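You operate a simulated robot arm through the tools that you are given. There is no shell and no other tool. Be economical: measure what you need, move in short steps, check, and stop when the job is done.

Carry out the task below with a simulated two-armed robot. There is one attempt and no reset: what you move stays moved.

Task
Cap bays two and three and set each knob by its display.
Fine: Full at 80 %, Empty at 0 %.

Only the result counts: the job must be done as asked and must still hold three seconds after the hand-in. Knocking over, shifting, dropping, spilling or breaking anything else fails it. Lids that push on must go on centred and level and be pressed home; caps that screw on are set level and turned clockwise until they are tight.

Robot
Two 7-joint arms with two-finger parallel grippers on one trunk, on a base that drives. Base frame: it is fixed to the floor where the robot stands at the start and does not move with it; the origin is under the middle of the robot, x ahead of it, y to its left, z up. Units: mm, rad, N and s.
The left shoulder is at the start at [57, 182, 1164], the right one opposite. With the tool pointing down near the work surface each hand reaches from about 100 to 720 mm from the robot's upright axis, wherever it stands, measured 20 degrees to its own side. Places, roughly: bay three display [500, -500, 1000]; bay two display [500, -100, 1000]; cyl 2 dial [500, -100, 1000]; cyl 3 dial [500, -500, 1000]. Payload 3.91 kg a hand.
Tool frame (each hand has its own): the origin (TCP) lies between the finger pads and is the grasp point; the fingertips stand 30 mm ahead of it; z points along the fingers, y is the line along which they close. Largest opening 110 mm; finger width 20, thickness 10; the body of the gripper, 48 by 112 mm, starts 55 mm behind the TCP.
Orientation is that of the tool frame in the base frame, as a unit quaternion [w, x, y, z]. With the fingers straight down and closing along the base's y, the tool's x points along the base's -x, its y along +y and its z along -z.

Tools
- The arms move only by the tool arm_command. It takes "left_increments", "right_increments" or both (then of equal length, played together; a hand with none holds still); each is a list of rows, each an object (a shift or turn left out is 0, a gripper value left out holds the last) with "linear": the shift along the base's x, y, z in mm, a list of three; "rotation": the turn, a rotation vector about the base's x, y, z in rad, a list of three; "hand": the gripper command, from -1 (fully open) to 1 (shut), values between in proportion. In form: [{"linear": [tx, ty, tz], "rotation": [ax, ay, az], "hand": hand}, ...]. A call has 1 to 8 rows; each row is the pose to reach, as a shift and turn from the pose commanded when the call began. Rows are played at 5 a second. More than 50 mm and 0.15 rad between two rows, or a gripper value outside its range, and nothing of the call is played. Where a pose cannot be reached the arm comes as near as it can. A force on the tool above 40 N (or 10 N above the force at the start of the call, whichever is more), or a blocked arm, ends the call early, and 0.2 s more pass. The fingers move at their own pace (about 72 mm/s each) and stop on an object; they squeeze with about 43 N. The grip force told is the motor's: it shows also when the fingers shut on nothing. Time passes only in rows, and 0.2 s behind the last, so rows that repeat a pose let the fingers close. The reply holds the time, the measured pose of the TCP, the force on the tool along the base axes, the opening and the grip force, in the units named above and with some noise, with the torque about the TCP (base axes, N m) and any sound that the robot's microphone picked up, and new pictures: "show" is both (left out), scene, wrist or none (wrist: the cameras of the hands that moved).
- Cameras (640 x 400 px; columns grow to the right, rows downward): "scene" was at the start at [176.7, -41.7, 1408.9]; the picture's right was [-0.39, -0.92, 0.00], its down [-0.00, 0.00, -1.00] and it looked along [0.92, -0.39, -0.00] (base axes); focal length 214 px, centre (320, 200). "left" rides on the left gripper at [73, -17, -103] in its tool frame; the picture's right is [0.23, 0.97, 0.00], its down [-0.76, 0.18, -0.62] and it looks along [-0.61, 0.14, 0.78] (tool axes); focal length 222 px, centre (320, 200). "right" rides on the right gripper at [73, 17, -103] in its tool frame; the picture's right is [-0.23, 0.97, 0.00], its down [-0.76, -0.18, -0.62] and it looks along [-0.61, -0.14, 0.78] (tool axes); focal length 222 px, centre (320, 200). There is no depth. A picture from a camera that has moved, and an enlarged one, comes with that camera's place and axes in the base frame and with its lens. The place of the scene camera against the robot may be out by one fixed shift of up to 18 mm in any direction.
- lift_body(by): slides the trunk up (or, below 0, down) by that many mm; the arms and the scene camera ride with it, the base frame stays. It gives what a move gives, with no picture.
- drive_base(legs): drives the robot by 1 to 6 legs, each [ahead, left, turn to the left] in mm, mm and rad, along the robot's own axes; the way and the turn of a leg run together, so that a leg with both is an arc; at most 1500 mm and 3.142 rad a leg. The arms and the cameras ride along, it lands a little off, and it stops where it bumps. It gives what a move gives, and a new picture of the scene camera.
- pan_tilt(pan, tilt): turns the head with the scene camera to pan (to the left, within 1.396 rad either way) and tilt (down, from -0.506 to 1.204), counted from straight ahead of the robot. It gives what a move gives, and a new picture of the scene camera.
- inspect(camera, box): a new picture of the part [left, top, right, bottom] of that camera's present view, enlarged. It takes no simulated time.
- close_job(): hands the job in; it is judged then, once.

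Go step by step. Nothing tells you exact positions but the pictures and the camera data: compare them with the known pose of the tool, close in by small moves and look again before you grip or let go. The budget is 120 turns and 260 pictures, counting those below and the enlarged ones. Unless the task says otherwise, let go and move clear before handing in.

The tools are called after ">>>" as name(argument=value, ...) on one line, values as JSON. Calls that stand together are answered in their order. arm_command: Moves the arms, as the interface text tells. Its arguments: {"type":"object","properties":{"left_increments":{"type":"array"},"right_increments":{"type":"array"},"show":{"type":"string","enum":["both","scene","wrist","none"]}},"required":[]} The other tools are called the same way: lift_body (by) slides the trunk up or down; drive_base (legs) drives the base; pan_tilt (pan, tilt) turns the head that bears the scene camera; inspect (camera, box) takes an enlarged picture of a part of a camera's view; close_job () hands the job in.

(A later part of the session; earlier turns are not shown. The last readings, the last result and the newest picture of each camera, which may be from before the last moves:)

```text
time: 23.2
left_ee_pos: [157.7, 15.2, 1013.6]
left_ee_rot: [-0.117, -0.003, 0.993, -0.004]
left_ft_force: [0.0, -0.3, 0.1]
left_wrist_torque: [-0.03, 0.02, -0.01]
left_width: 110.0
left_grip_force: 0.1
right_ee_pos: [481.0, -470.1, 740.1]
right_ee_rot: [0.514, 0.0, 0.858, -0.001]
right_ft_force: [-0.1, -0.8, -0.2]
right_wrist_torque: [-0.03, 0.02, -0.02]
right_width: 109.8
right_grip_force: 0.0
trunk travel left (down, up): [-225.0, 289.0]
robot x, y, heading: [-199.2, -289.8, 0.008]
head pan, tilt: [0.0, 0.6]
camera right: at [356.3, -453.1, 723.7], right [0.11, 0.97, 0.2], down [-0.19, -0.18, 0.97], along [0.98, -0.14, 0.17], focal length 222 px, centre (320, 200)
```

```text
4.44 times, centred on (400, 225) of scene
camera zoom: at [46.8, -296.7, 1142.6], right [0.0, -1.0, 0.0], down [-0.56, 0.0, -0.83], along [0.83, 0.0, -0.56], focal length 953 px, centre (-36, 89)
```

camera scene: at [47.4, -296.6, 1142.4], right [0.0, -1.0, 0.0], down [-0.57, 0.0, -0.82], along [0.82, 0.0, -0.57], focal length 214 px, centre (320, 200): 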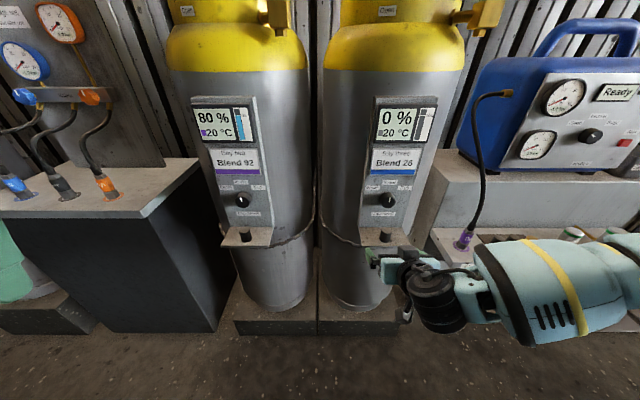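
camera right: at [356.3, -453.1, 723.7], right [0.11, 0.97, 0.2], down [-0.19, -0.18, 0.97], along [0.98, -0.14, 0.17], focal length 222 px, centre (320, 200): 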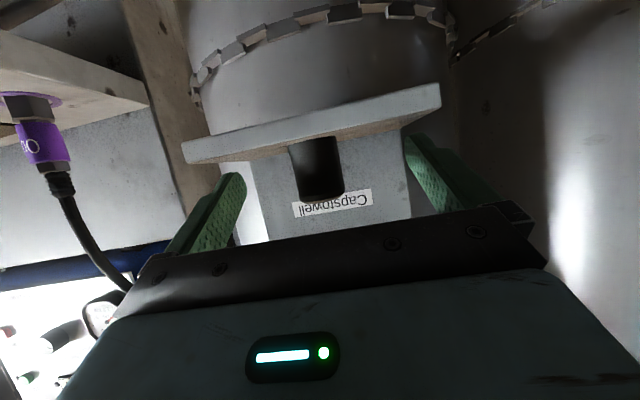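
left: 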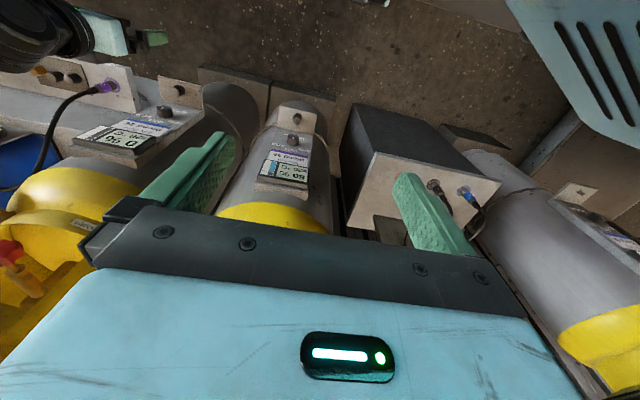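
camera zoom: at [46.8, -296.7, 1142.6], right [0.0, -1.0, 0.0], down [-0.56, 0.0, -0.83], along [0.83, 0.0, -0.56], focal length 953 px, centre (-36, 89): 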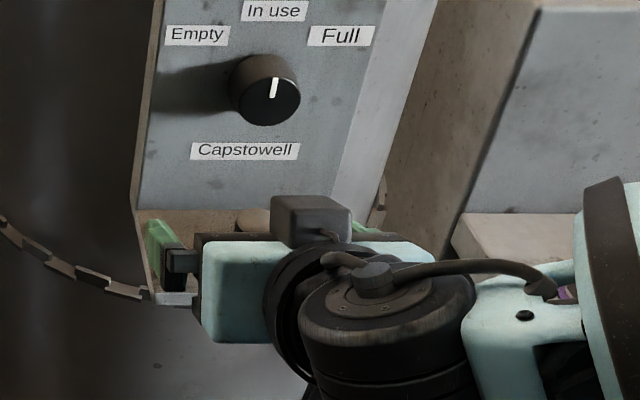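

Centred between the fingers; I close.

>>> arm_command(right_increments=[{"hand": 1}, {"hand": 1}, {"hand": 1}, {"hand": 1}, {"hand": 1}], show="wrist")

```text
time: 24.4
left_ee_pos: [158.8, 15.2, 1012.7]
left_ee_rot: [-0.118, -0.003, 0.993, -0.005]
left_ft_force: [0.2, -0.5, 0.6]
left_wrist_torque: [-0.01, -0.01, 0.0]
left_width: 110.0
left_grip_force: 0.1
right_ee_pos: [480.8, -470.1, 740.1]
right_ee_rot: [0.515, 0.0, 0.857, -0.001]
right_ft_force: [0.9, -0.2, 0.2]
right_wrist_torque: [0.02, -0.03, 0.01]
right_width: 28.4
right_grip_force: 43.0
trunk travel left (down, up): [-225.0, 289.0]
robot x, y, heading: [-201.1, -290.2, 0.004]
head pan, tilt: [0.0, 0.6]
camera right: at [356.1, -453.0, 723.8], right [0.11, 0.97, 0.2], down [-0.19, -0.18, 0.97], along [0.98, -0.14, 0.17], focal length 222 px, centre (320, 200)
```

right: 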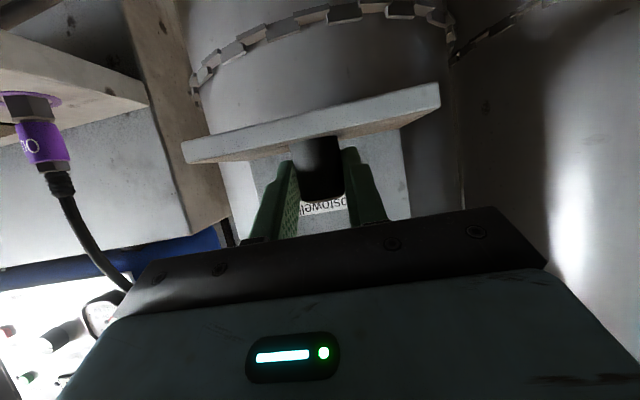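

Cap 3 is gripped (28.4 mm). I lift a little and draw back.

>>> arm_command(right_increments=[{"linear": [0, 0, 8]}, {"linear": [0, 0, 16]}, {"linear": [0, 0, 28]}, {"linear": [-15, 0, 32]}, {"linear": [-50, 0, 35]}, {"linear": [-90, 0, 45]}])

```text
time: 25.8
left_ee_pos: [157.1, 16.0, 1011.6]
left_ee_rot: [-0.118, -0.003, 0.993, -0.004]
left_ft_force: [0.2, 0.1, 0.2]
left_wrist_torque: [-0.03, -0.03, -0.03]
left_width: 109.9
left_grip_force: 0.0
right_ee_pos: [388.9, -469.5, 784.2]
right_ee_rot: [0.514, -0.002, 0.858, 0.0]
right_ft_force: [-0.6, 0.5, -0.6]
right_wrist_torque: [-0.02, 0.0, 0.0]
right_width: 27.4
right_grip_force: 42.7
trunk travel left (down, up): [-225.0, 289.0]
robot x, y, heading: [-199.5, -290.9, 0.005]
head pan, tilt: [0.0, 0.6]
camera scene: at [46.3, -296.6, 1142.7], right [0.0, -1.0, 0.0], down [-0.56, 0.0, -0.83], along [0.83, 0.0, -0.56], focal length 214 px, centre (320, 200)
camera right: at [265.7, -452.2, 768.0], right [0.11, 0.97, 0.2], down [-0.19, -0.18, 0.97], along [0.98, -0.14, 0.17], focal length 222 px, centre (320, 200)
```

scene: 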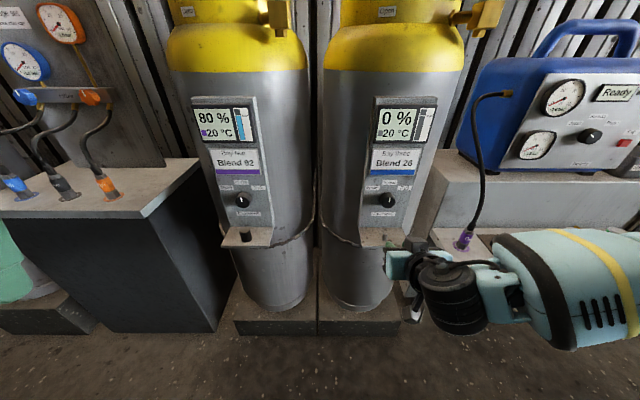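
right: 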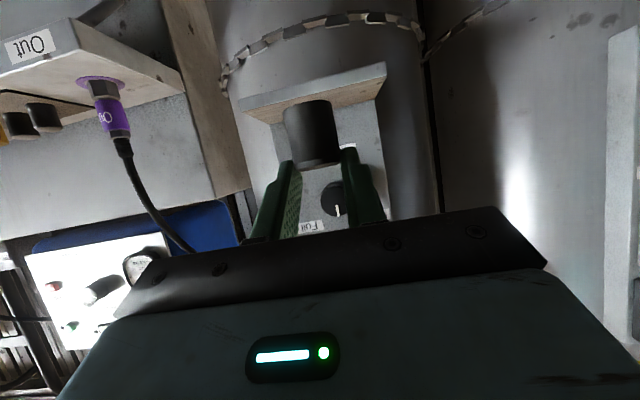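

The cap came off freely and is held. I raise the trunk back up.

>>> lift_body(by=200)

>>> pan_tilt(pan=-0.4, tilt=0.4)

>>> inspect(camera="right", box=[0, 0, 640, 400])

```text
time: 27.9
left_ee_pos: [159.0, 14.7, 1211.6]
left_ee_rot: [-0.119, -0.003, 0.993, -0.004]
left_ft_force: [1.3, 0.0, 0.6]
left_wrist_torque: [0.04, -0.05, -0.04]
left_width: 109.8
left_grip_force: 0.1
right_ee_pos: [391.3, -469.7, 984.0]
right_ee_rot: [0.514, 0.0, 0.858, -0.001]
right_ft_force: [-0.7, 0.1, -0.3]
right_wrist_torque: [0.04, -0.02, 0.02]
right_width: 27.5
right_grip_force: 43.3
trunk travel left (down, up): [-425.0, 89.0]
robot x, y, heading: [-202.8, -291.0, 0.006]
head pan, tilt: [0.0, 0.6]
```

```text
time: 28.8
left_ee_pos: [156.5, 15.4, 1212.8]
left_ee_rot: [-0.117, -0.002, 0.993, -0.003]
left_ft_force: [0.3, 0.5, 0.2]
left_wrist_torque: [0.02, 0.01, 0.0]
left_width: 109.8
left_grip_force: 0.1
right_ee_pos: [390.8, -469.1, 985.7]
right_ee_rot: [0.516, 0.0, 0.857, -0.001]
right_ft_force: [-0.2, -0.5, -1.2]
right_wrist_torque: [-0.02, 0.0, -0.02]
right_width: 27.4
right_grip_force: 42.9
trunk travel left (down, up): [-425.0, 89.0]
robot x, y, heading: [-202.4, -292.9, -0.001]
head pan, tilt: [-0.4, 0.4]
camera scene: at [-21.8, -332.8, 1372.1], right [-0.39, -0.92, 0.0], down [-0.36, 0.15, -0.92], along [0.85, -0.35, -0.39], focal length 214 px, centre (320, 200)
```

scene: 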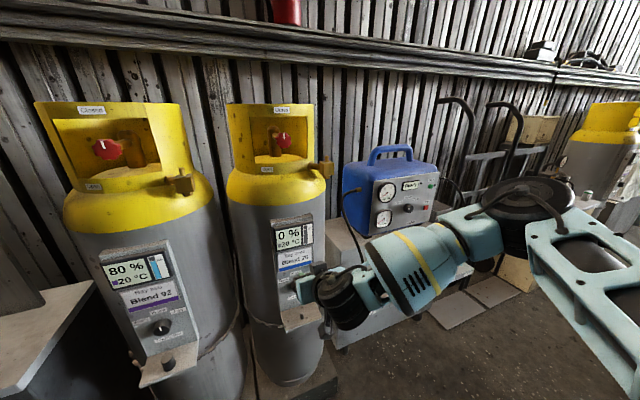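

```text
1.00 times, centred on (320, 200) of right (not enlarged: the box is as wide or as high as the picture)
camera zoom: at [266.0, -452.7, 968.4], right [0.11, 0.97, 0.2], down [-0.19, -0.18, 0.97], along [0.98, -0.14, 0.17], focal length 222 px, centre (320, 200)
```

zoom: 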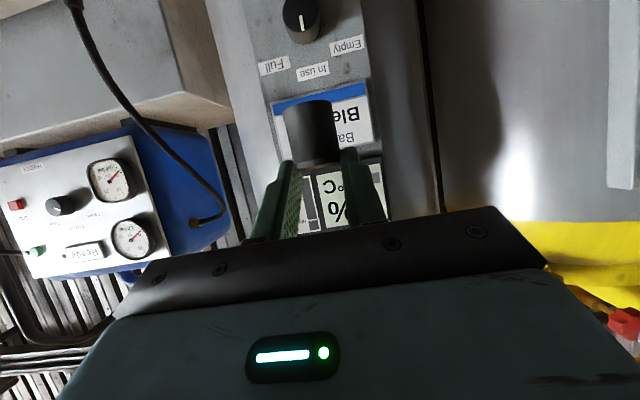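

>>> lift_body(by=85)

>>> arm_command(right_increments=[{"linear": [0, -10, 35]}, {"linear": [0, -25, 70]}, {"linear": [0, -40, 105]}, {"linear": [0, -60, 140]}, {"linear": [0, -80, 170]}])

```text
time: 30.0
left_ee_pos: [158.4, 15.4, 1296.0]
left_ee_rot: [-0.119, -0.003, 0.993, -0.003]
left_ft_force: [-0.2, 0.0, 0.1]
left_wrist_torque: [-0.02, 0.0, -0.03]
left_width: 109.9
left_grip_force: 0.1
right_ee_pos: [389.8, -470.4, 1072.7]
right_ee_rot: [0.517, 0.0, 0.856, -0.001]
right_ft_force: [-0.1, 0.4, -0.6]
right_wrist_torque: [0.02, 0.01, -0.01]
right_width: 27.2
right_grip_force: 43.2
trunk travel left (down, up): [-510.0, 4.0]
robot x, y, heading: [-200.0, -292.9, 0.009]
head pan, tilt: [-0.4, 0.4]
```

```text
time: 31.2
left_ee_pos: [156.8, 14.4, 1298.3]
left_ee_rot: [-0.118, -0.003, 0.993, -0.004]
left_ft_force: [-0.7, -0.1, -0.1]
left_wrist_torque: [0.02, 0.0, -0.01]
left_width: 109.9
left_grip_force: 0.1
right_ee_pos: [389.8, -551.3, 1244.7]
right_ee_rot: [0.519, -0.001, 0.855, 0.0]
right_ft_force: [0.0, 0.0, -0.6]
right_wrist_torque: [-0.01, -0.02, -0.03]
right_width: 27.2
right_grip_force: 43.5
trunk travel left (down, up): [-510.0, 4.0]
robot x, y, heading: [-200.4, -290.9, 0.005]
head pan, tilt: [-0.4, 0.4]
camera scene: at [-108.9, -333.6, 1472.4], right [-0.39, -0.92, 0.0], down [-0.36, 0.15, -0.92], along [0.85, -0.36, -0.39], focal length 214 px, centre (320, 200)
camera right: at [265.1, -534.4, 1227.4], right [0.1, 0.97, 0.2], down [-0.2, -0.18, 0.96], along [0.97, -0.14, 0.18], focal length 222 px, centre (320, 200)
```

scene: 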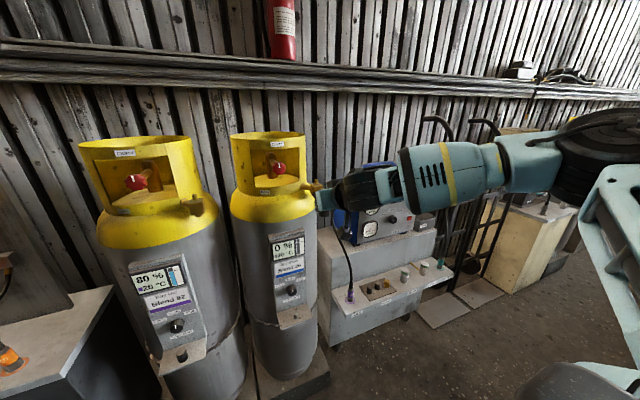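
right: 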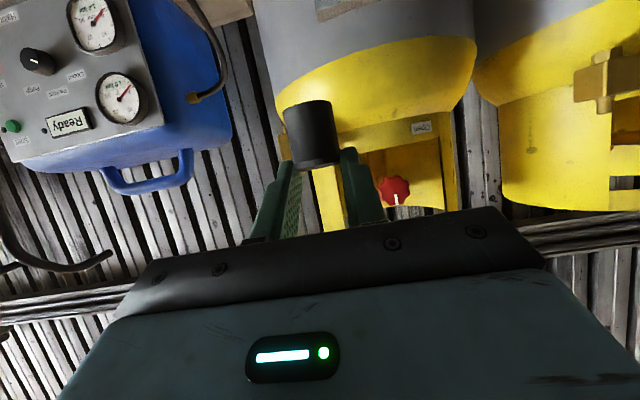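

>>> arm_command(right_increments=[{"linear": [0, -20, 25]}, {"linear": [0, -40, 50]}], show="wrist")

>>> inspect(camera="scene", box=[230, 140, 400, 250])

```text
time: 31.8
left_ee_pos: [157.6, 15.5, 1298.1]
left_ee_rot: [-0.118, -0.003, 0.993, -0.004]
left_ft_force: [0.0, -0.2, -0.8]
left_wrist_torque: [0.0, 0.02, -0.02]
left_width: 109.9
left_grip_force: 0.0
right_ee_pos: [389.8, -591.2, 1296.6]
right_ee_rot: [0.518, -0.001, 0.855, 0.0]
right_ft_force: [0.0, 0.6, -0.5]
right_wrist_torque: [0.0, 0.01, -0.01]
right_width: 27.2
right_grip_force: 43.5
trunk travel left (down, up): [-510.0, 4.0]
robot x, y, heading: [-197.4, -292.8, 0.001]
head pan, tilt: [-0.4, 0.4]
camera right: at [265.4, -574.6, 1278.7], right [0.1, 0.97, 0.2], down [-0.2, -0.18, 0.96], along [0.97, -0.14, 0.18], focal length 222 px, centre (320, 200)
```

right: 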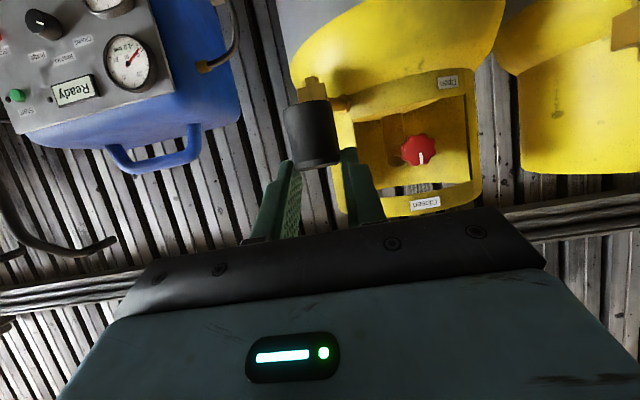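

```text
3.64 times, centred on (315, 195) of scene
camera zoom: at [-108.9, -333.5, 1472.4], right [-0.39, -0.92, 0.0], down [-0.36, 0.15, -0.92], along [0.85, -0.36, -0.39], focal length 780 px, centre (338, 218)
```

zoom: 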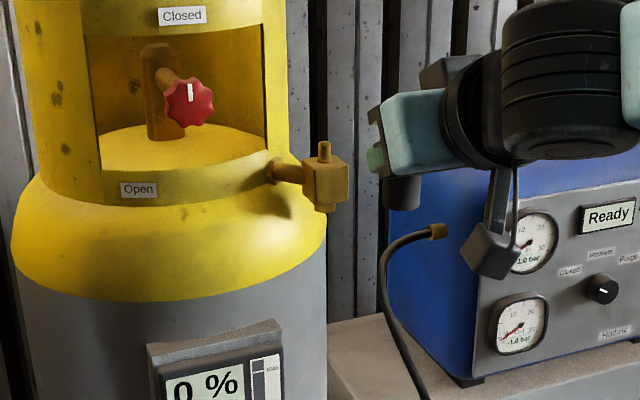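

I step sideways twice to see the stub past the cap and triangulate it.

>>> arm_command(right_increments=[{"linear": [0, -30, 0]}, {"linear": [0, -60, 0]}, {"linear": [0, -60, 0]}], show="none")

>>> inspect(camera="right", box=[290, 50, 450, 150])

>>> arm_command(right_increments=[{"linear": [0, 40, 0]}, {"linear": [0, 80, 0]}, {"linear": [0, 115, 0]}, {"linear": [0, 115, 0]}], show="none")

>>> inspect(camera="right", box=[200, 50, 360, 150])

```text
time: 32.6
left_ee_pos: [157.7, 15.9, 1296.8]
left_ee_rot: [-0.119, -0.004, 0.993, -0.005]
left_ft_force: [-1.0, 0.7, -0.6]
left_wrist_torque: [-0.01, 0.0, -0.04]
left_width: 109.9
left_grip_force: 0.1
right_ee_pos: [390.0, -650.1, 1295.1]
right_ee_rot: [0.519, -0.002, 0.855, 0.0]
right_ft_force: [-1.0, 0.2, -0.6]
right_wrist_torque: [-0.02, 0.03, -0.01]
right_width: 27.4
right_grip_force: 42.5
trunk travel left (down, up): [-510.0, 4.0]
robot x, y, heading: [-201.5, -289.0, 0.003]
head pan, tilt: [-0.4, 0.4]
```

```text
4.00 times, centred on (370, 100) of right
camera zoom: at [266.3, -633.0, 1278.8], right [0.1, 0.97, 0.2], down [-0.2, -0.18, 0.96], along [0.97, -0.14, 0.18], focal length 888 px, centre (120, 600)
```

zoom: 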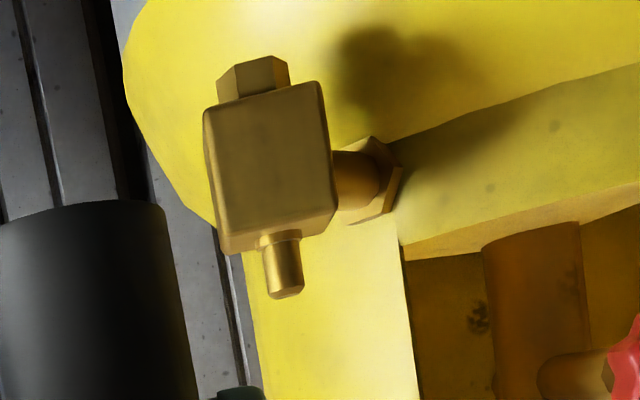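

```text
time: 33.6
left_ee_pos: [157.6, 13.8, 1296.7]
left_ee_rot: [-0.118, -0.003, 0.993, -0.003]
left_ft_force: [-1.2, -0.2, -0.4]
left_wrist_torque: [-0.01, 0.01, 0.0]
left_width: 109.9
left_grip_force: 0.0
right_ee_pos: [389.0, -535.6, 1294.6]
right_ee_rot: [0.519, -0.001, 0.855, 0.001]
right_ft_force: [-0.1, -0.4, -0.3]
right_wrist_torque: [-0.02, 0.03, -0.04]
right_width: 27.4
right_grip_force: 43.1
trunk travel left (down, up): [-510.0, 4.0]
robot x, y, heading: [-205.1, -293.1, 0.003]
head pan, tilt: [-0.4, 0.4]
```

```text
4.00 times, centred on (280, 100) of right
camera zoom: at [265.3, -518.4, 1278.0], right [0.1, 0.97, 0.2], down [-0.2, -0.18, 0.96], along [0.97, -0.14, 0.18], focal length 888 px, centre (480, 600)
```

zoom: 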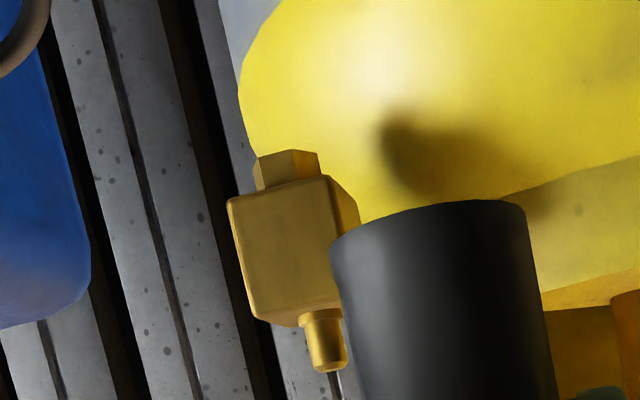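

The stub's tip is at about [588.5, -601, 1244], its base at 1226. The cap seems taller than it looked (it sat in a well); I enlarge it in the grip.

>>> inspect(camera="right", box=[240, 80, 400, 190])

>>> inspect(camera="scene", box=[270, 140, 400, 240])

```text
3.64 times, centred on (320, 135) of right
camera zoom: at [265.3, -518.4, 1278.0], right [0.1, 0.97, 0.2], down [-0.2, -0.18, 0.96], along [0.97, -0.14, 0.18], focal length 808 px, centre (320, 436)
```

zoom: 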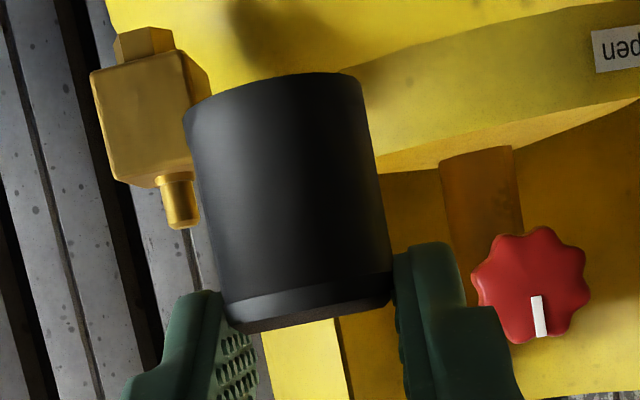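

```text
4.00 times, centred on (335, 190) of scene
camera zoom: at [-108.2, -333.8, 1472.3], right [-0.39, -0.92, 0.0], down [-0.36, 0.15, -0.92], along [0.85, -0.36, -0.39], focal length 858 px, centre (260, 240)
```

zoom: 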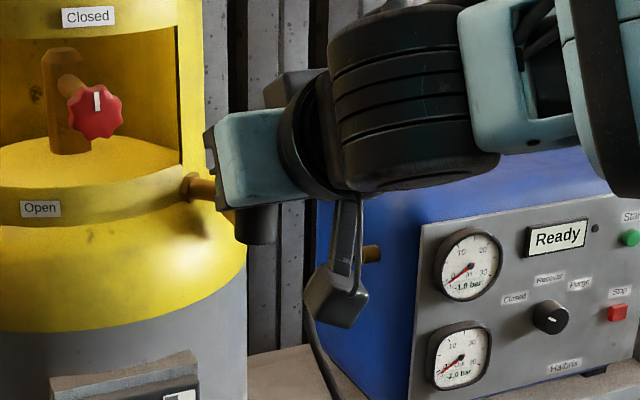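

The cap slid down in the grip on lift-off: it now hangs about 48 mm below the TCP and 12.5 mm ahead, still upright. I yaw the hand to come in from the front right, away from the collar, to a pre-place pose.

>>> arm_command(right_increments=[{"linear": [10, -30, 17], "rotation": [0, 0, 0.1]}, {"linear": [20, -60, 17], "rotation": [0, 0, 0.2]}, {"linear": [40, -90, 17], "rotation": [0, 0, 0.3]}, {"linear": [70, -115, 17], "rotation": [0, 0, 0.4]}, {"linear": [109, -115, 17], "rotation": [0, 0, 0.5]}, {"linear": [109, -115, 17], "rotation": [0, 0, 0.5]}])

>>> inspect(camera="right", box=[240, 40, 400, 150])

```text
time: 35.0
left_ee_pos: [157.6, 14.8, 1298.4]
left_ee_rot: [-0.117, -0.003, 0.993, -0.004]
left_ft_force: [-0.3, 0.2, 0.1]
left_wrist_torque: [0.01, -0.04, -0.01]
left_width: 110.1
left_grip_force: 0.1
right_ee_pos: [496.8, -651.2, 1311.9]
right_ee_rot: [0.503, -0.213, 0.828, 0.129]
right_ft_force: [-1.0, 0.8, 0.0]
right_wrist_torque: [0.01, 0.01, -0.01]
right_width: 27.3
right_grip_force: 43.1
trunk travel left (down, up): [-510.0, 4.0]
robot x, y, heading: [-202.4, -288.9, 0.004]
head pan, tilt: [-0.4, 0.4]
camera scene: at [-109.6, -333.9, 1472.5], right [-0.39, -0.92, 0.0], down [-0.36, 0.15, -0.92], along [0.85, -0.36, -0.39], focal length 214 px, centre (320, 200)
camera right: at [380.2, -695.9, 1295.7], right [-0.38, 0.9, 0.2], down [-0.09, -0.25, 0.96], along [0.92, 0.34, 0.18], focal length 222 px, centre (320, 200)
```

scene: 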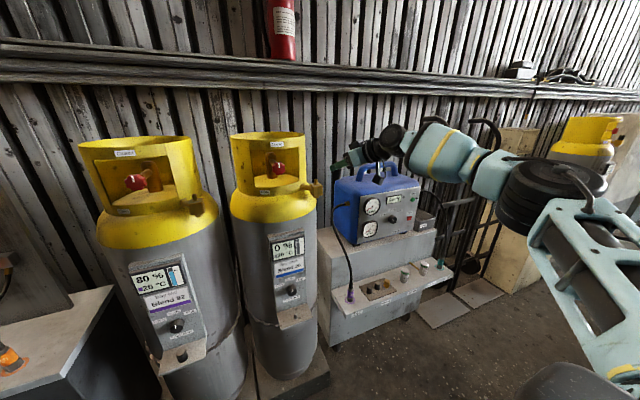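
right: 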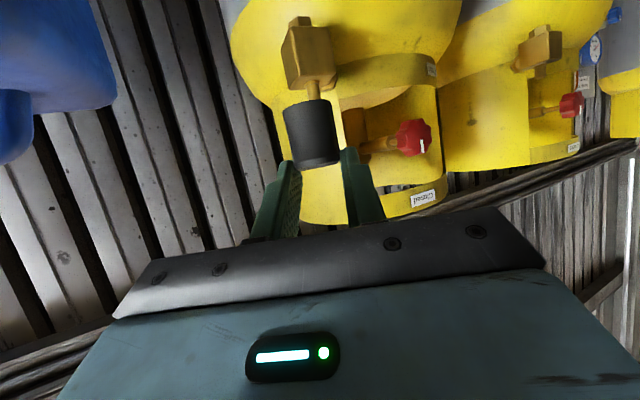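

```text
3.64 times, centred on (320, 95) of right
camera zoom: at [380.2, -695.9, 1295.7], right [-0.38, 0.9, 0.2], down [-0.09, -0.25, 0.96], along [0.92, 0.34, 0.18], focal length 808 px, centre (320, 582)
```

zoom: 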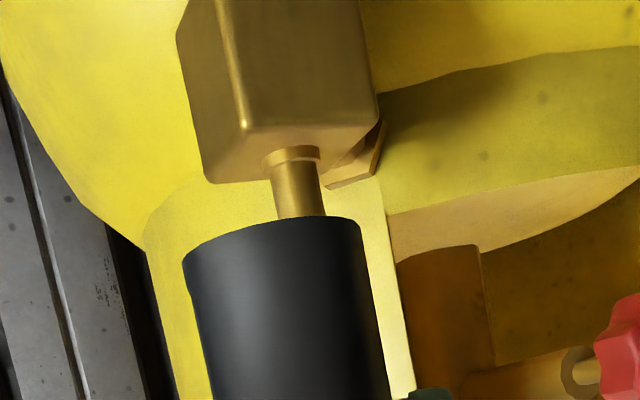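

The stub checks out at [588.5, -601, 1226]. I move the cap over it, still 15–20 mm above.

>>> arm_command(right_increments=[{"linear": [40, 22, 0]}, {"linear": [80.5, 44, 0]}, {"linear": [80.5, 44, 0]}], show="none")

>>> inspect(camera="right", box=[240, 40, 400, 150])

>>> inspect(camera="scene", box=[270, 130, 370, 220])

```text
time: 35.8
left_ee_pos: [157.6, 15.5, 1298.7]
left_ee_rot: [-0.118, -0.003, 0.993, -0.005]
left_ft_force: [0.5, 0.0, 1.1]
left_wrist_torque: [0.02, 0.02, 0.01]
left_width: 110.0
left_grip_force: 0.0
right_ee_pos: [542.5, -608.1, 1305.3]
right_ee_rot: [0.503, -0.212, 0.828, 0.129]
right_ft_force: [-0.1, 0.2, -0.1]
right_wrist_torque: [-0.02, 0.0, -0.01]
right_width: 27.4
right_grip_force: 42.8
right hand out of reach, approached as far as the arm can: row 2, 3
trunk travel left (down, up): [-510.0, 4.0]
robot x, y, heading: [-203.0, -291.0, 0.002]
head pan, tilt: [-0.4, 0.4]
```

```text
3.64 times, centred on (320, 95) of right
camera zoom: at [424.7, -653.4, 1288.2], right [-0.38, 0.9, 0.2], down [-0.09, -0.25, 0.96], along [0.92, 0.34, 0.18], focal length 808 px, centre (320, 582)
```

zoom: 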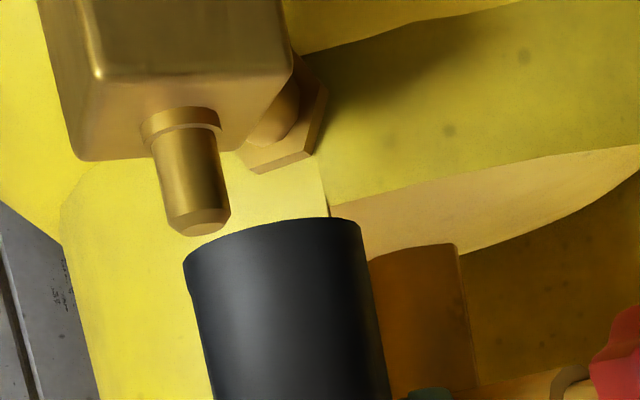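

```text
4.44 times, centred on (320, 175) of scene
camera zoom: at [-108.5, -333.4, 1472.4], right [-0.39, -0.92, 0.0], down [-0.36, 0.15, -0.92], along [0.85, -0.36, -0.39], focal length 953 px, centre (320, 311)
```

zoom: 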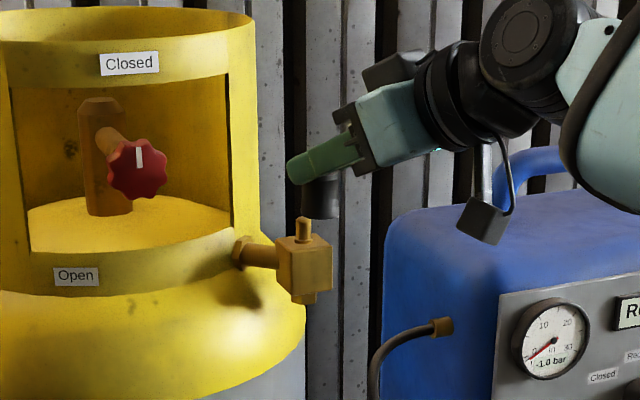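

The arm runs out of reach; I pull the hand back and drive the base 120 mm forward.

>>> arm_command(right_increments=[{"linear": [-40, -20, 3]}, {"linear": [-80, -40, 6]}, {"linear": [-120, -45, 6]}, {"linear": [-140, -45, 6]}], show="none")

>>> drive_base(legs=[[120, 0, 0]])

```text
time: 36.8
left_ee_pos: [157.2, 13.8, 1298.3]
left_ee_rot: [-0.117, -0.003, 0.993, -0.003]
left_ft_force: [-0.1, -0.4, 0.4]
left_wrist_torque: [-0.01, -0.03, 0.02]
left_width: 110.2
left_grip_force: 0.1
right_ee_pos: [401.3, -652.8, 1312.1]
right_ee_rot: [0.504, -0.211, 0.827, 0.129]
right_ft_force: [0.0, 0.1, 0.2]
right_wrist_torque: [0.0, -0.02, -0.02]
right_width: 27.2
right_grip_force: 42.8
trunk travel left (down, up): [-510.0, 4.0]
robot x, y, heading: [-203.0, -291.1, 0.009]
head pan, tilt: [-0.4, 0.4]
```

```text
time: 38.1
left_ee_pos: [275.4, 15.9, 1298.6]
left_ee_rot: [-0.117, -0.003, 0.993, -0.005]
left_ft_force: [-0.7, -0.9, 0.0]
left_wrist_torque: [-0.01, -0.01, -0.01]
left_width: 110.1
left_grip_force: 0.2
right_ee_pos: [520.0, -653.6, 1311.6]
right_ee_rot: [0.504, -0.213, 0.827, 0.129]
right_ft_force: [-0.9, 0.5, -0.3]
right_wrist_torque: [-0.01, -0.01, 0.01]
right_width: 27.2
right_grip_force: 43.2
trunk travel left (down, up): [-510.0, 4.0]
robot x, y, heading: [-82.5, -292.6, 0.004]
head pan, tilt: [-0.4, 0.4]
camera scene: at [9.1, -332.9, 1472.6], right [-0.39, -0.92, 0.0], down [-0.36, 0.15, -0.92], along [0.85, -0.36, -0.39], focal length 214 px, centre (320, 200)
```

scene: 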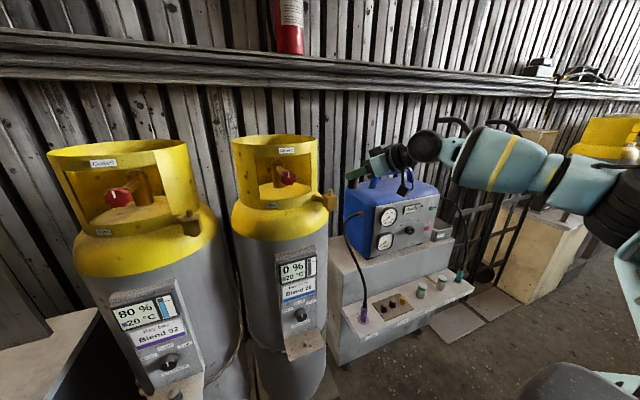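

>>> arm_command(right_increments=[{"linear": [15, 23, 0]}, {"linear": [35, 46, 0]}, {"linear": [57.5, 46, 0]}, {"linear": [57.5, 46, 0]}], show="none")

>>> inspect(camera="right", box=[240, 40, 400, 150])

>>> inspect(camera="scene", box=[280, 130, 380, 220])

```text
time: 39.1
left_ee_pos: [275.9, 16.4, 1298.2]
left_ee_rot: [-0.118, -0.003, 0.993, -0.005]
left_ft_force: [0.2, 1.1, 0.4]
left_wrist_torque: [0.01, -0.04, -0.01]
left_width: 110.1
left_grip_force: 0.0
right_ee_pos: [576.7, -606.8, 1311.6]
right_ee_rot: [0.503, -0.213, 0.828, 0.128]
right_ft_force: [-0.4, -0.4, 0.8]
right_wrist_torque: [-0.02, -0.03, 0.0]
right_width: 27.4
right_grip_force: 42.4
trunk travel left (down, up): [-510.0, 4.0]
robot x, y, heading: [-81.1, -289.3, 0.007]
head pan, tilt: [-0.4, 0.4]
```

```text
3.64 times, centred on (320, 95) of right
camera zoom: at [460.4, -652.7, 1294.8], right [-0.38, 0.9, 0.2], down [-0.09, -0.25, 0.96], along [0.92, 0.34, 0.18], focal length 808 px, centre (320, 582)
```

zoom: 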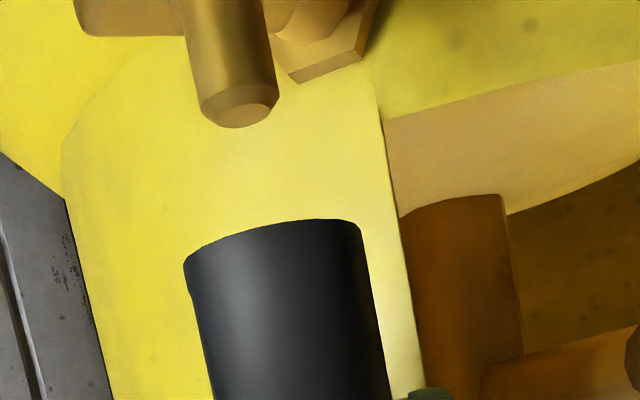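

```text
4.44 times, centred on (330, 175) of scene
camera zoom: at [9.5, -332.8, 1472.4], right [-0.39, -0.92, 0.0], down [-0.36, 0.15, -0.92], along [0.85, -0.36, -0.39], focal length 953 px, centre (276, 311)
```

zoom: 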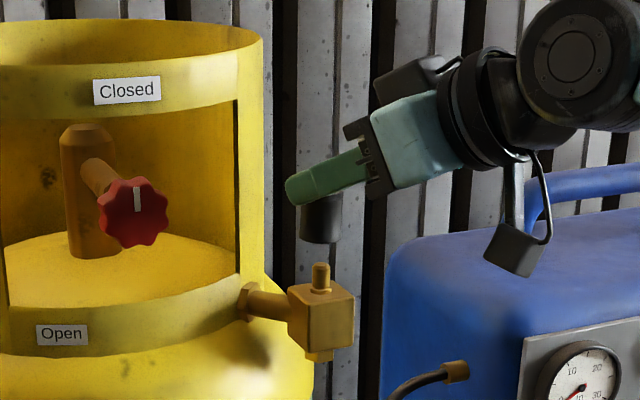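

Aligned in both views. I lower gently.

>>> arm_command(right_increments=[{"linear": [0.5, 0.5, -10]}, {"linear": [0.5, 0.5, -16]}, {"linear": [0.5, 0.5, -20]}, {"linear": [0.5, 0.5, -23]}, {"linear": [0.5, 0.5, -26]}], show="none")

>>> inspect(camera="right", box=[240, 60, 400, 170])

>>> inspect(camera="scene", box=[300, 160, 370, 220])

```text
time: 40.3
left_ee_pos: [276.5, 15.3, 1298.3]
left_ee_rot: [-0.118, -0.003, 0.993, -0.005]
left_ft_force: [-0.6, -1.1, 0.5]
left_wrist_torque: [-0.02, -0.01, -0.01]
left_width: 109.9
left_grip_force: 0.1
right_ee_pos: [577.9, -607.5, 1284.5]
right_ee_rot: [0.503, -0.213, 0.828, 0.129]
right_ft_force: [0.3, -0.2, -0.6]
right_wrist_torque: [-0.03, -0.01, 0.0]
right_width: 27.2
right_grip_force: 42.9
trunk travel left (down, up): [-510.0, 4.0]
robot x, y, heading: [-85.2, -288.7, 0.004]
head pan, tilt: [-0.4, 0.4]
```

```text
3.64 times, centred on (320, 115) of right
camera zoom: at [461.5, -652.2, 1267.9], right [-0.38, 0.9, 0.2], down [-0.09, -0.25, 0.96], along [0.92, 0.34, 0.18], focal length 808 px, centre (320, 509)
```

zoom: 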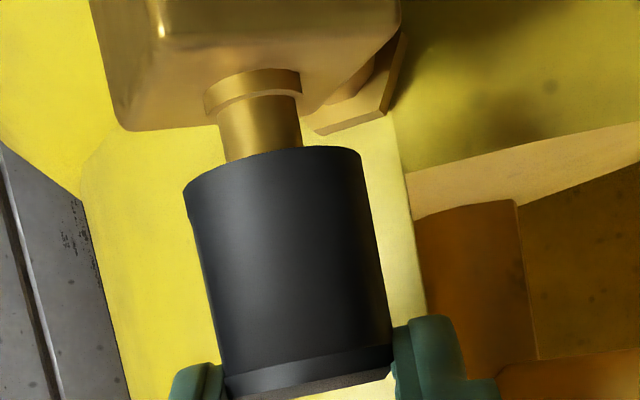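

```text
6.67 times, centred on (335, 190) of scene
camera zoom: at [10.5, -332.9, 1472.3], right [-0.39, -0.92, 0.0], down [-0.36, 0.15, -0.92], along [0.85, -0.36, -0.39], focal length 1430 px, centre (220, 267)
```

zoom: 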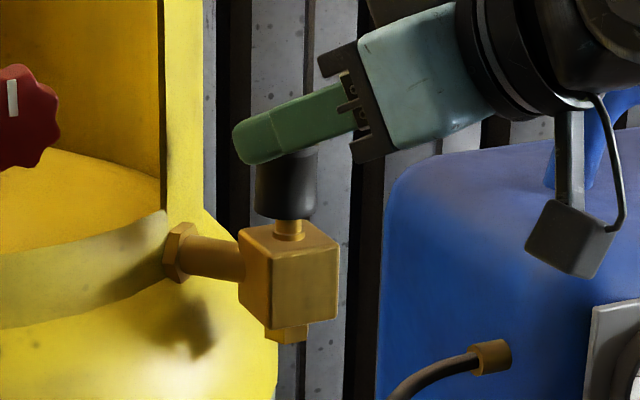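

>>> arm_command(right_increments=[{"linear": [0, 0, -3]}, {"linear": [0, 0, -6]}, {"linear": [0, 0, -9]}, {"linear": [0, 0, -11]}], show="none")

>>> inspect(camera="right", box=[240, 60, 400, 170])

```text
time: 41.3
left_ee_pos: [276.3, 15.8, 1298.7]
left_ee_rot: [-0.117, -0.003, 0.993, -0.004]
left_ft_force: [0.6, 0.8, 0.0]
left_wrist_torque: [-0.02, -0.01, 0.02]
left_width: 109.8
left_grip_force: 0.0
right_ee_pos: [578.4, -607.5, 1272.8]
right_ee_rot: [0.503, -0.212, 0.828, 0.128]
right_ft_force: [-1.6, -0.8, 0.0]
right_wrist_torque: [-0.06, 0.03, 0.01]
right_width: 27.3
right_grip_force: 43.4
trunk travel left (down, up): [-510.0, 4.0]
robot x, y, heading: [-81.9, -291.3, 0.005]
head pan, tilt: [-0.4, 0.4]
```

```text
3.64 times, centred on (320, 115) of right
camera zoom: at [461.1, -652.5, 1256.4], right [-0.38, 0.9, 0.2], down [-0.09, -0.25, 0.96], along [0.92, 0.34, 0.18], focal length 808 px, centre (320, 509)
```

zoom: 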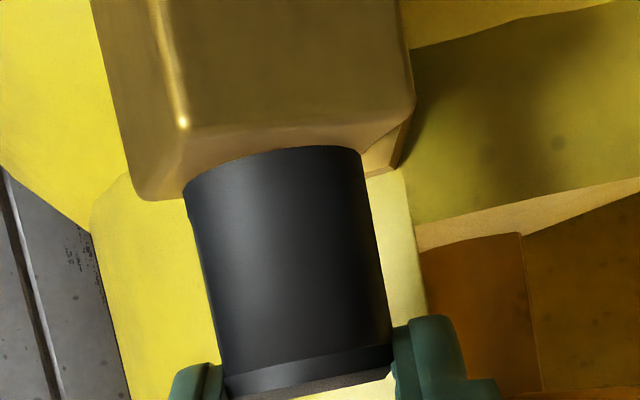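

>>> arm_command(right_increments=[{"linear": [0, 0, -1]}, {"linear": [0, 0, -2]}, {"linear": [0, 0, -3]}, {"linear": [0, 0, -4]}], show="none")

>>> inspect(camera="right", box=[240, 60, 400, 170])

>>> inspect(camera="scene", box=[300, 160, 370, 220])

```text
time: 42.3
left_ee_pos: [275.6, 16.8, 1298.5]
left_ee_rot: [-0.117, -0.003, 0.993, -0.004]
left_ft_force: [0.0, 0.1, 0.0]
left_wrist_torque: [-0.03, -0.02, 0.0]
left_width: 110.0
left_grip_force: 0.2
right_ee_pos: [578.7, -605.5, 1272.1]
right_ee_rot: [0.505, -0.211, 0.827, 0.128]
right_ft_force: [-1.4, -0.4, 7.0]
right_wrist_torque: [0.01, 0.07, 0.06]
right_width: 27.5
right_grip_force: 42.6
trunk travel left (down, up): [-510.0, 4.0]
robot x, y, heading: [-85.8, -293.3, 0.006]
head pan, tilt: [-0.4, 0.4]
```

```text
3.64 times, centred on (320, 115) of right
camera zoom: at [460.8, -652.0, 1254.5], right [-0.38, 0.9, 0.2], down [-0.1, -0.25, 0.96], along [0.92, 0.34, 0.18], focal length 808 px, centre (320, 509)
```

zoom: 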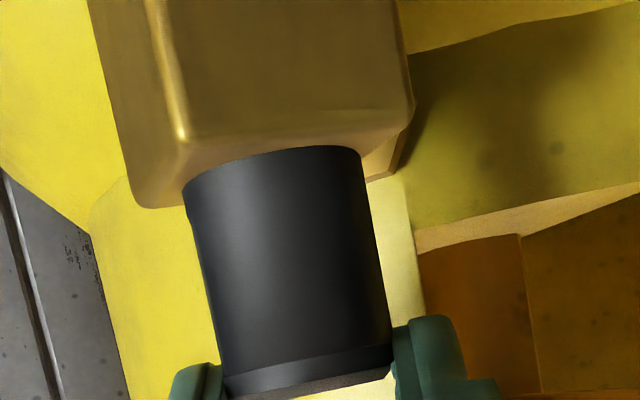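

```text
6.67 times, centred on (335, 190) of scene
camera zoom: at [9.4, -332.8, 1472.5], right [-0.39, -0.92, 0.0], down [-0.36, 0.15, -0.92], along [0.85, -0.36, -0.39], focal length 1430 px, centre (220, 267)
```

zoom: 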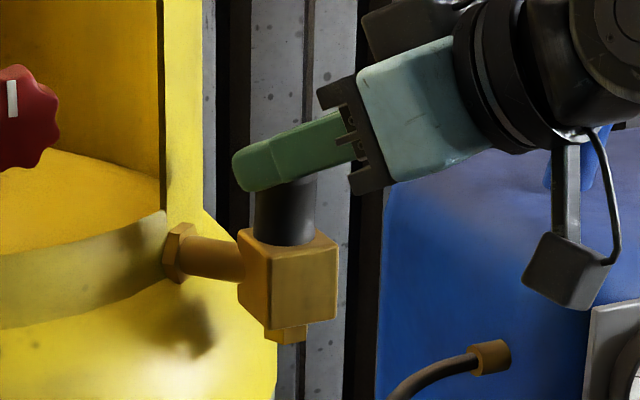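

The cap sits on the stub with light contact (7 N). I turn it clockwise half a radian about the stub axis.

>>> arm_command(right_increments=[{"linear": [-0.55, 1.1, 0], "rotation": [0, 0, -0.1]}, {"linear": [-0.95, 2.3, 0], "rotation": [0, 0, -0.2]}, {"linear": [-1.28, 3.5, 0], "rotation": [0, 0, -0.3]}, {"linear": [-1.47, 4.75, 0], "rotation": [0, 0, -0.4]}, {"linear": [-1.53, 6.0, 0], "rotation": [0, 0, -0.5]}], show="none")

>>> inspect(camera="right", box=[200, 40, 440, 200])

```text
time: 43.5
left_ee_pos: [275.1, 16.0, 1297.8]
left_ee_rot: [-0.117, -0.003, 0.993, -0.004]
left_ft_force: [0.2, 0.3, 0.2]
left_wrist_torque: [-0.03, -0.02, 0.06]
left_width: 109.8
left_grip_force: 0.1
right_ee_pos: [575.4, -600.2, 1272.8]
right_ee_rot: [0.521, 0.0, 0.853, -0.002]
right_ft_force: [-1.9, -4.0, 15.1]
right_wrist_torque: [-0.2, -0.01, -0.07]
right_width: 27.2
right_grip_force: 42.9
trunk travel left (down, up): [-510.0, 4.0]
robot x, y, heading: [-81.4, -289.6, 0.007]
head pan, tilt: [-0.4, 0.4]
```

```text
2.50 times, centred on (320, 120) of right
camera zoom: at [451.2, -583.7, 1254.7], right [0.1, 0.97, 0.2], down [-0.21, -0.17, 0.96], along [0.97, -0.14, 0.18], focal length 555 px, centre (320, 400)
```

zoom: 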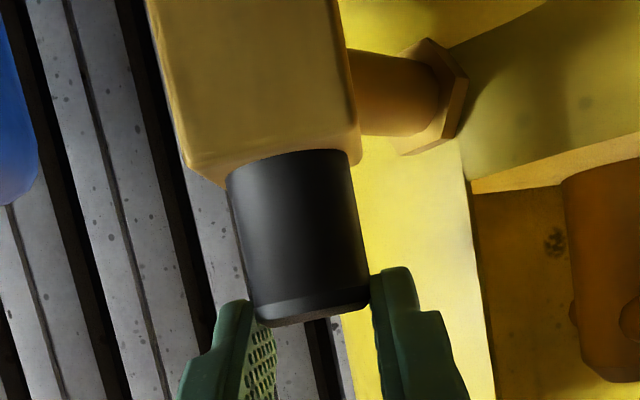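

Force rises only mildly. I open a little, check the cap stays, and lower 18 mm to get a deeper grip while swinging back.

>>> arm_command(right_increments=[{"hand": 0.1}, {"hand": 0.1}, {"hand": 0.1}], show="none")

>>> inspect(camera="right", box=[200, 40, 440, 200])

>>> inspect(camera="scene", box=[300, 160, 370, 220])

```text
time: 44.3
left_ee_pos: [277.2, 16.0, 1298.1]
left_ee_rot: [-0.117, -0.003, 0.993, -0.005]
left_ft_force: [0.9, -0.6, -0.3]
left_wrist_torque: [0.01, 0.02, 0.01]
left_width: 109.6
left_grip_force: 0.1
right_ee_pos: [577.5, -600.7, 1268.6]
right_ee_rot: [0.519, -0.001, 0.855, 0.0]
right_ft_force: [0.2, 0.5, 0.2]
right_wrist_torque: [0.02, 0.02, -0.02]
right_width: 49.3
right_grip_force: 0.0
trunk travel left (down, up): [-510.0, 4.0]
robot x, y, heading: [-82.3, -289.2, 0.003]
head pan, tilt: [-0.4, 0.4]
```

```text
2.50 times, centred on (320, 120) of right
camera zoom: at [453.0, -584.2, 1252.0], right [0.1, 0.97, 0.2], down [-0.2, -0.18, 0.96], along [0.97, -0.14, 0.18], focal length 555 px, centre (320, 400)
```

zoom: 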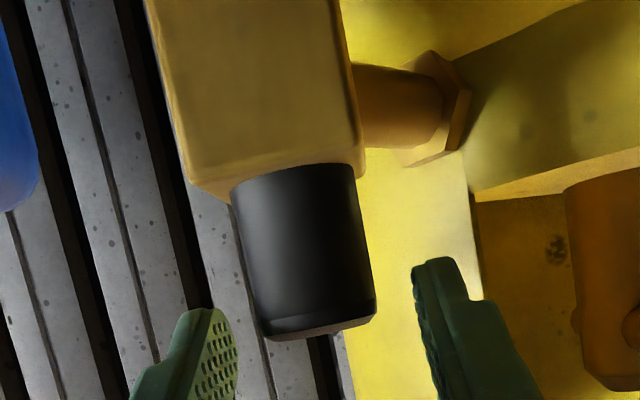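

```text
6.67 times, centred on (335, 190) of scene
camera zoom: at [11.0, -333.0, 1472.2], right [-0.39, -0.92, 0.0], down [-0.36, 0.15, -0.92], along [0.85, -0.36, -0.39], focal length 1430 px, centre (220, 267)
```

zoom: 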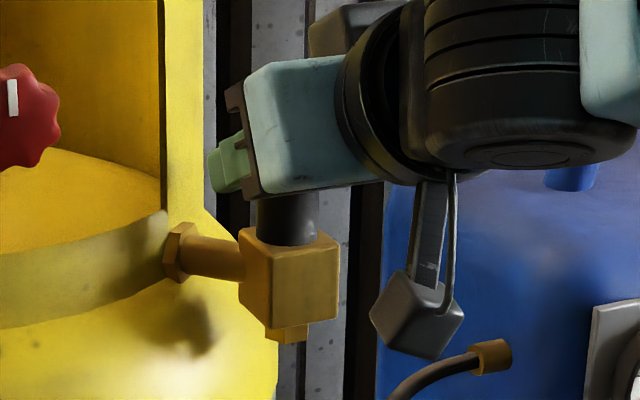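

The cap stays upright on the stub. I swing back 1 rad around it, open, while lowering 16 mm.

>>> arm_command(right_increments=[{"linear": [0.1, -1.8, -3], "rotation": [0, 0, 0.15]}, {"linear": [0.5, -3.5, -6], "rotation": [0, 0, 0.29]}, {"linear": [1.2, -5.2, -9], "rotation": [0, 0, 0.43]}, {"linear": [2.0, -6.7, -12], "rotation": [0, 0, 0.57]}, {"linear": [3.1, -8.0, -14], "rotation": [0, 0, 0.71]}, {"linear": [4.2, -9.2, -16], "rotation": [0, 0, 0.85]}, {"linear": [5.5, -10.1, -16], "rotation": [0, 0, 1.0]}, {"linear": [5.5, -10.1, -16], "rotation": [0, 0, 1.0]}], show="wrist")

```text
time: 46.1
left_ee_pos: [276.2, 14.7, 1299.7]
left_ee_rot: [-0.116, -0.003, 0.993, -0.004]
left_ft_force: [-0.4, -0.4, -0.9]
left_wrist_torque: [0.04, 0.01, 0.02]
left_width: 110.1
left_grip_force: 0.0
right_ee_pos: [581.5, -611.8, 1254.1]
right_ee_rot: [0.456, -0.411, 0.749, 0.249]
right_ft_force: [0.4, 0.2, 0.5]
right_wrist_torque: [0.02, 0.01, -0.04]
right_width: 49.5
right_grip_force: 0.1
trunk travel left (down, up): [-510.0, 4.0]
robot x, y, heading: [-83.9, -287.9, 0.006]
head pan, tilt: [-0.4, 0.4]
camera right: at [501.2, -708.0, 1236.7], right [-0.76, 0.61, 0.2], down [0.04, -0.27, 0.96], along [0.64, 0.74, 0.18], focal length 222 px, centre (320, 200)
```

right: 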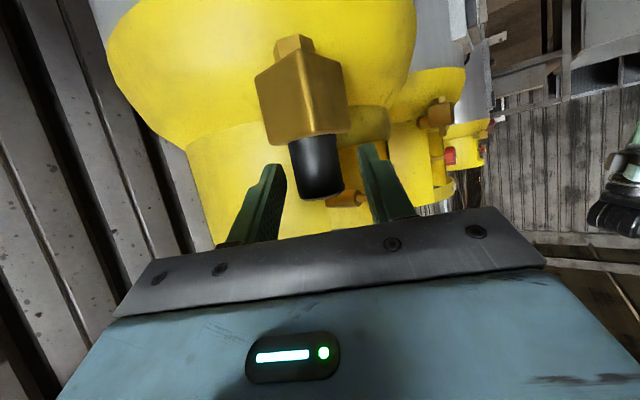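

>>> arm_command(right_increments=[{"hand": 1}, {"hand": 1}, {"hand": 1}], show="none")

>>> inspect(camera="right", box=[240, 90, 400, 200])

```text
time: 46.9
left_ee_pos: [276.4, 16.3, 1298.5]
left_ee_rot: [-0.118, -0.004, 0.993, -0.004]
left_ft_force: [-0.3, 0.1, 1.2]
left_wrist_torque: [0.03, 0.0, 0.01]
left_width: 110.1
left_grip_force: 0.0
right_ee_pos: [582.6, -609.9, 1255.1]
right_ee_rot: [0.456, -0.41, 0.749, 0.249]
right_ft_force: [-1.0, -0.3, -0.3]
right_wrist_torque: [-0.04, -0.03, 0.03]
right_width: 28.6
right_grip_force: 43.1
trunk travel left (down, up): [-510.0, 4.0]
robot x, y, heading: [-84.4, -288.7, 0.006]
head pan, tilt: [-0.4, 0.4]
```

```text
3.64 times, centred on (320, 145) of right
camera zoom: at [501.5, -707.4, 1236.7], right [-0.76, 0.61, 0.2], down [0.04, -0.27, 0.96], along [0.64, 0.74, 0.18], focal length 808 px, centre (320, 400)
```

zoom: 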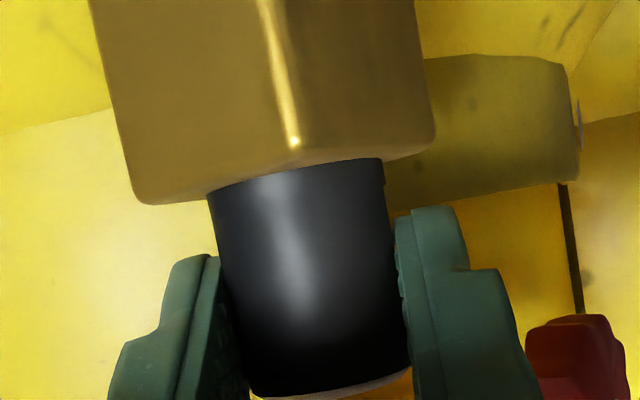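

>>> arm_command(right_increments=[{"linear": [-1.4, 1.1, -0.3], "rotation": [0, 0, -0.148]}, {"linear": [-2.7, 2.3, -0.6], "rotation": [0, 0, -0.296]}, {"linear": [-3.7, 3.8, -0.9], "rotation": [0, 0, -0.444]}, {"linear": [-4.5, 5.4, -1.2], "rotation": [0, 0, -0.592]}, {"linear": [-5.1, 7.1, -1.5], "rotation": [0, 0, -0.74]}, {"linear": [-5.4, 8.8, -1.8], "rotation": [0, 0, -0.888]}, {"linear": [-5.5, 10.5, -2], "rotation": [0, 0, -1.036]}, {"linear": [-5.3, 12.3, -2], "rotation": [0, 0, -1.184]}], show="none")

>>> inspect(camera="right", box=[200, 60, 440, 220])

```text
time: 48.3
left_ee_pos: [277.0, 14.5, 1297.6]
left_ee_rot: [-0.119, -0.003, 0.993, -0.003]
left_ft_force: [0.4, 0.0, 0.4]
left_wrist_torque: [0.0, -0.01, 0.0]
left_width: 110.2
left_grip_force: 0.1
right_ee_pos: [575.6, -602.1, 1256.3]
right_ee_rot: [0.503, -0.101, 0.857, 0.036]
right_ft_force: [1.7, 0.9, 7.7]
right_wrist_torque: [0.13, -0.24, -0.04]
right_width: 28.4
right_grip_force: 42.9
trunk travel left (down, up): [-510.0, 4.0]
robot x, y, heading: [-82.4, -290.7, 0.001]
head pan, tilt: [-0.4, 0.4]
stopped in row 7 (right hand): the force on the tool passed its limit at 50 N (the readings are from after the stop); the commanded pose is now the measured one
```

```text
2.50 times, centred on (320, 140) of right
camera zoom: at [450.5, -612.2, 1241.9], right [-0.1, 0.98, 0.16], down [-0.14, -0.17, 0.98], along [0.99, 0.07, 0.15], focal length 555 px, centre (320, 350)
```

zoom: 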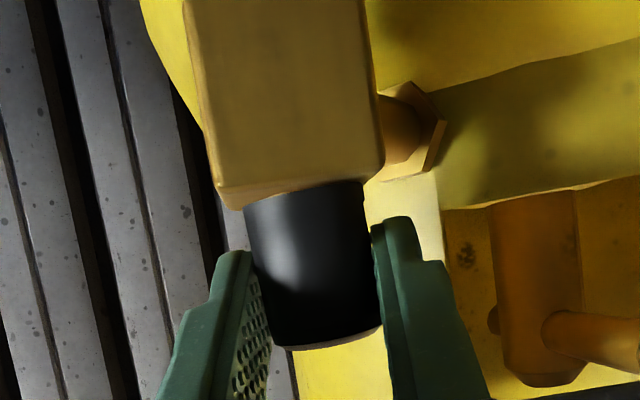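

The turn stopped on force at about 0.8 rad. I test a further small clockwise turn and watch the torque.

>>> arm_command(right_increments=[{"linear": [0, 0.5, 0], "rotation": [0, 0, -0.05]}, {"linear": [0, 1.1, 0], "rotation": [0, 0, -0.1]}, {"linear": [0, 1.7, 0], "rotation": [0, 0, -0.15]}], show="none")

```text
time: 49.1
left_ee_pos: [275.8, 16.2, 1298.4]
left_ee_rot: [-0.117, -0.003, 0.993, -0.005]
left_ft_force: [-0.1, 0.2, 0.3]
left_wrist_torque: [0.0, -0.01, 0.01]
left_width: 109.9
left_grip_force: 0.1
right_ee_pos: [575.0, -600.1, 1256.1]
right_ee_rot: [0.504, -0.036, 0.863, -0.002]
right_ft_force: [1.5, 0.0, 14.4]
right_wrist_torque: [0.2, -0.28, 0.04]
right_width: 28.3
right_grip_force: 42.9
trunk travel left (down, up): [-510.0, 4.0]
robot x, y, heading: [-81.1, -290.8, 0.003]
head pan, tilt: [-0.4, 0.4]
```

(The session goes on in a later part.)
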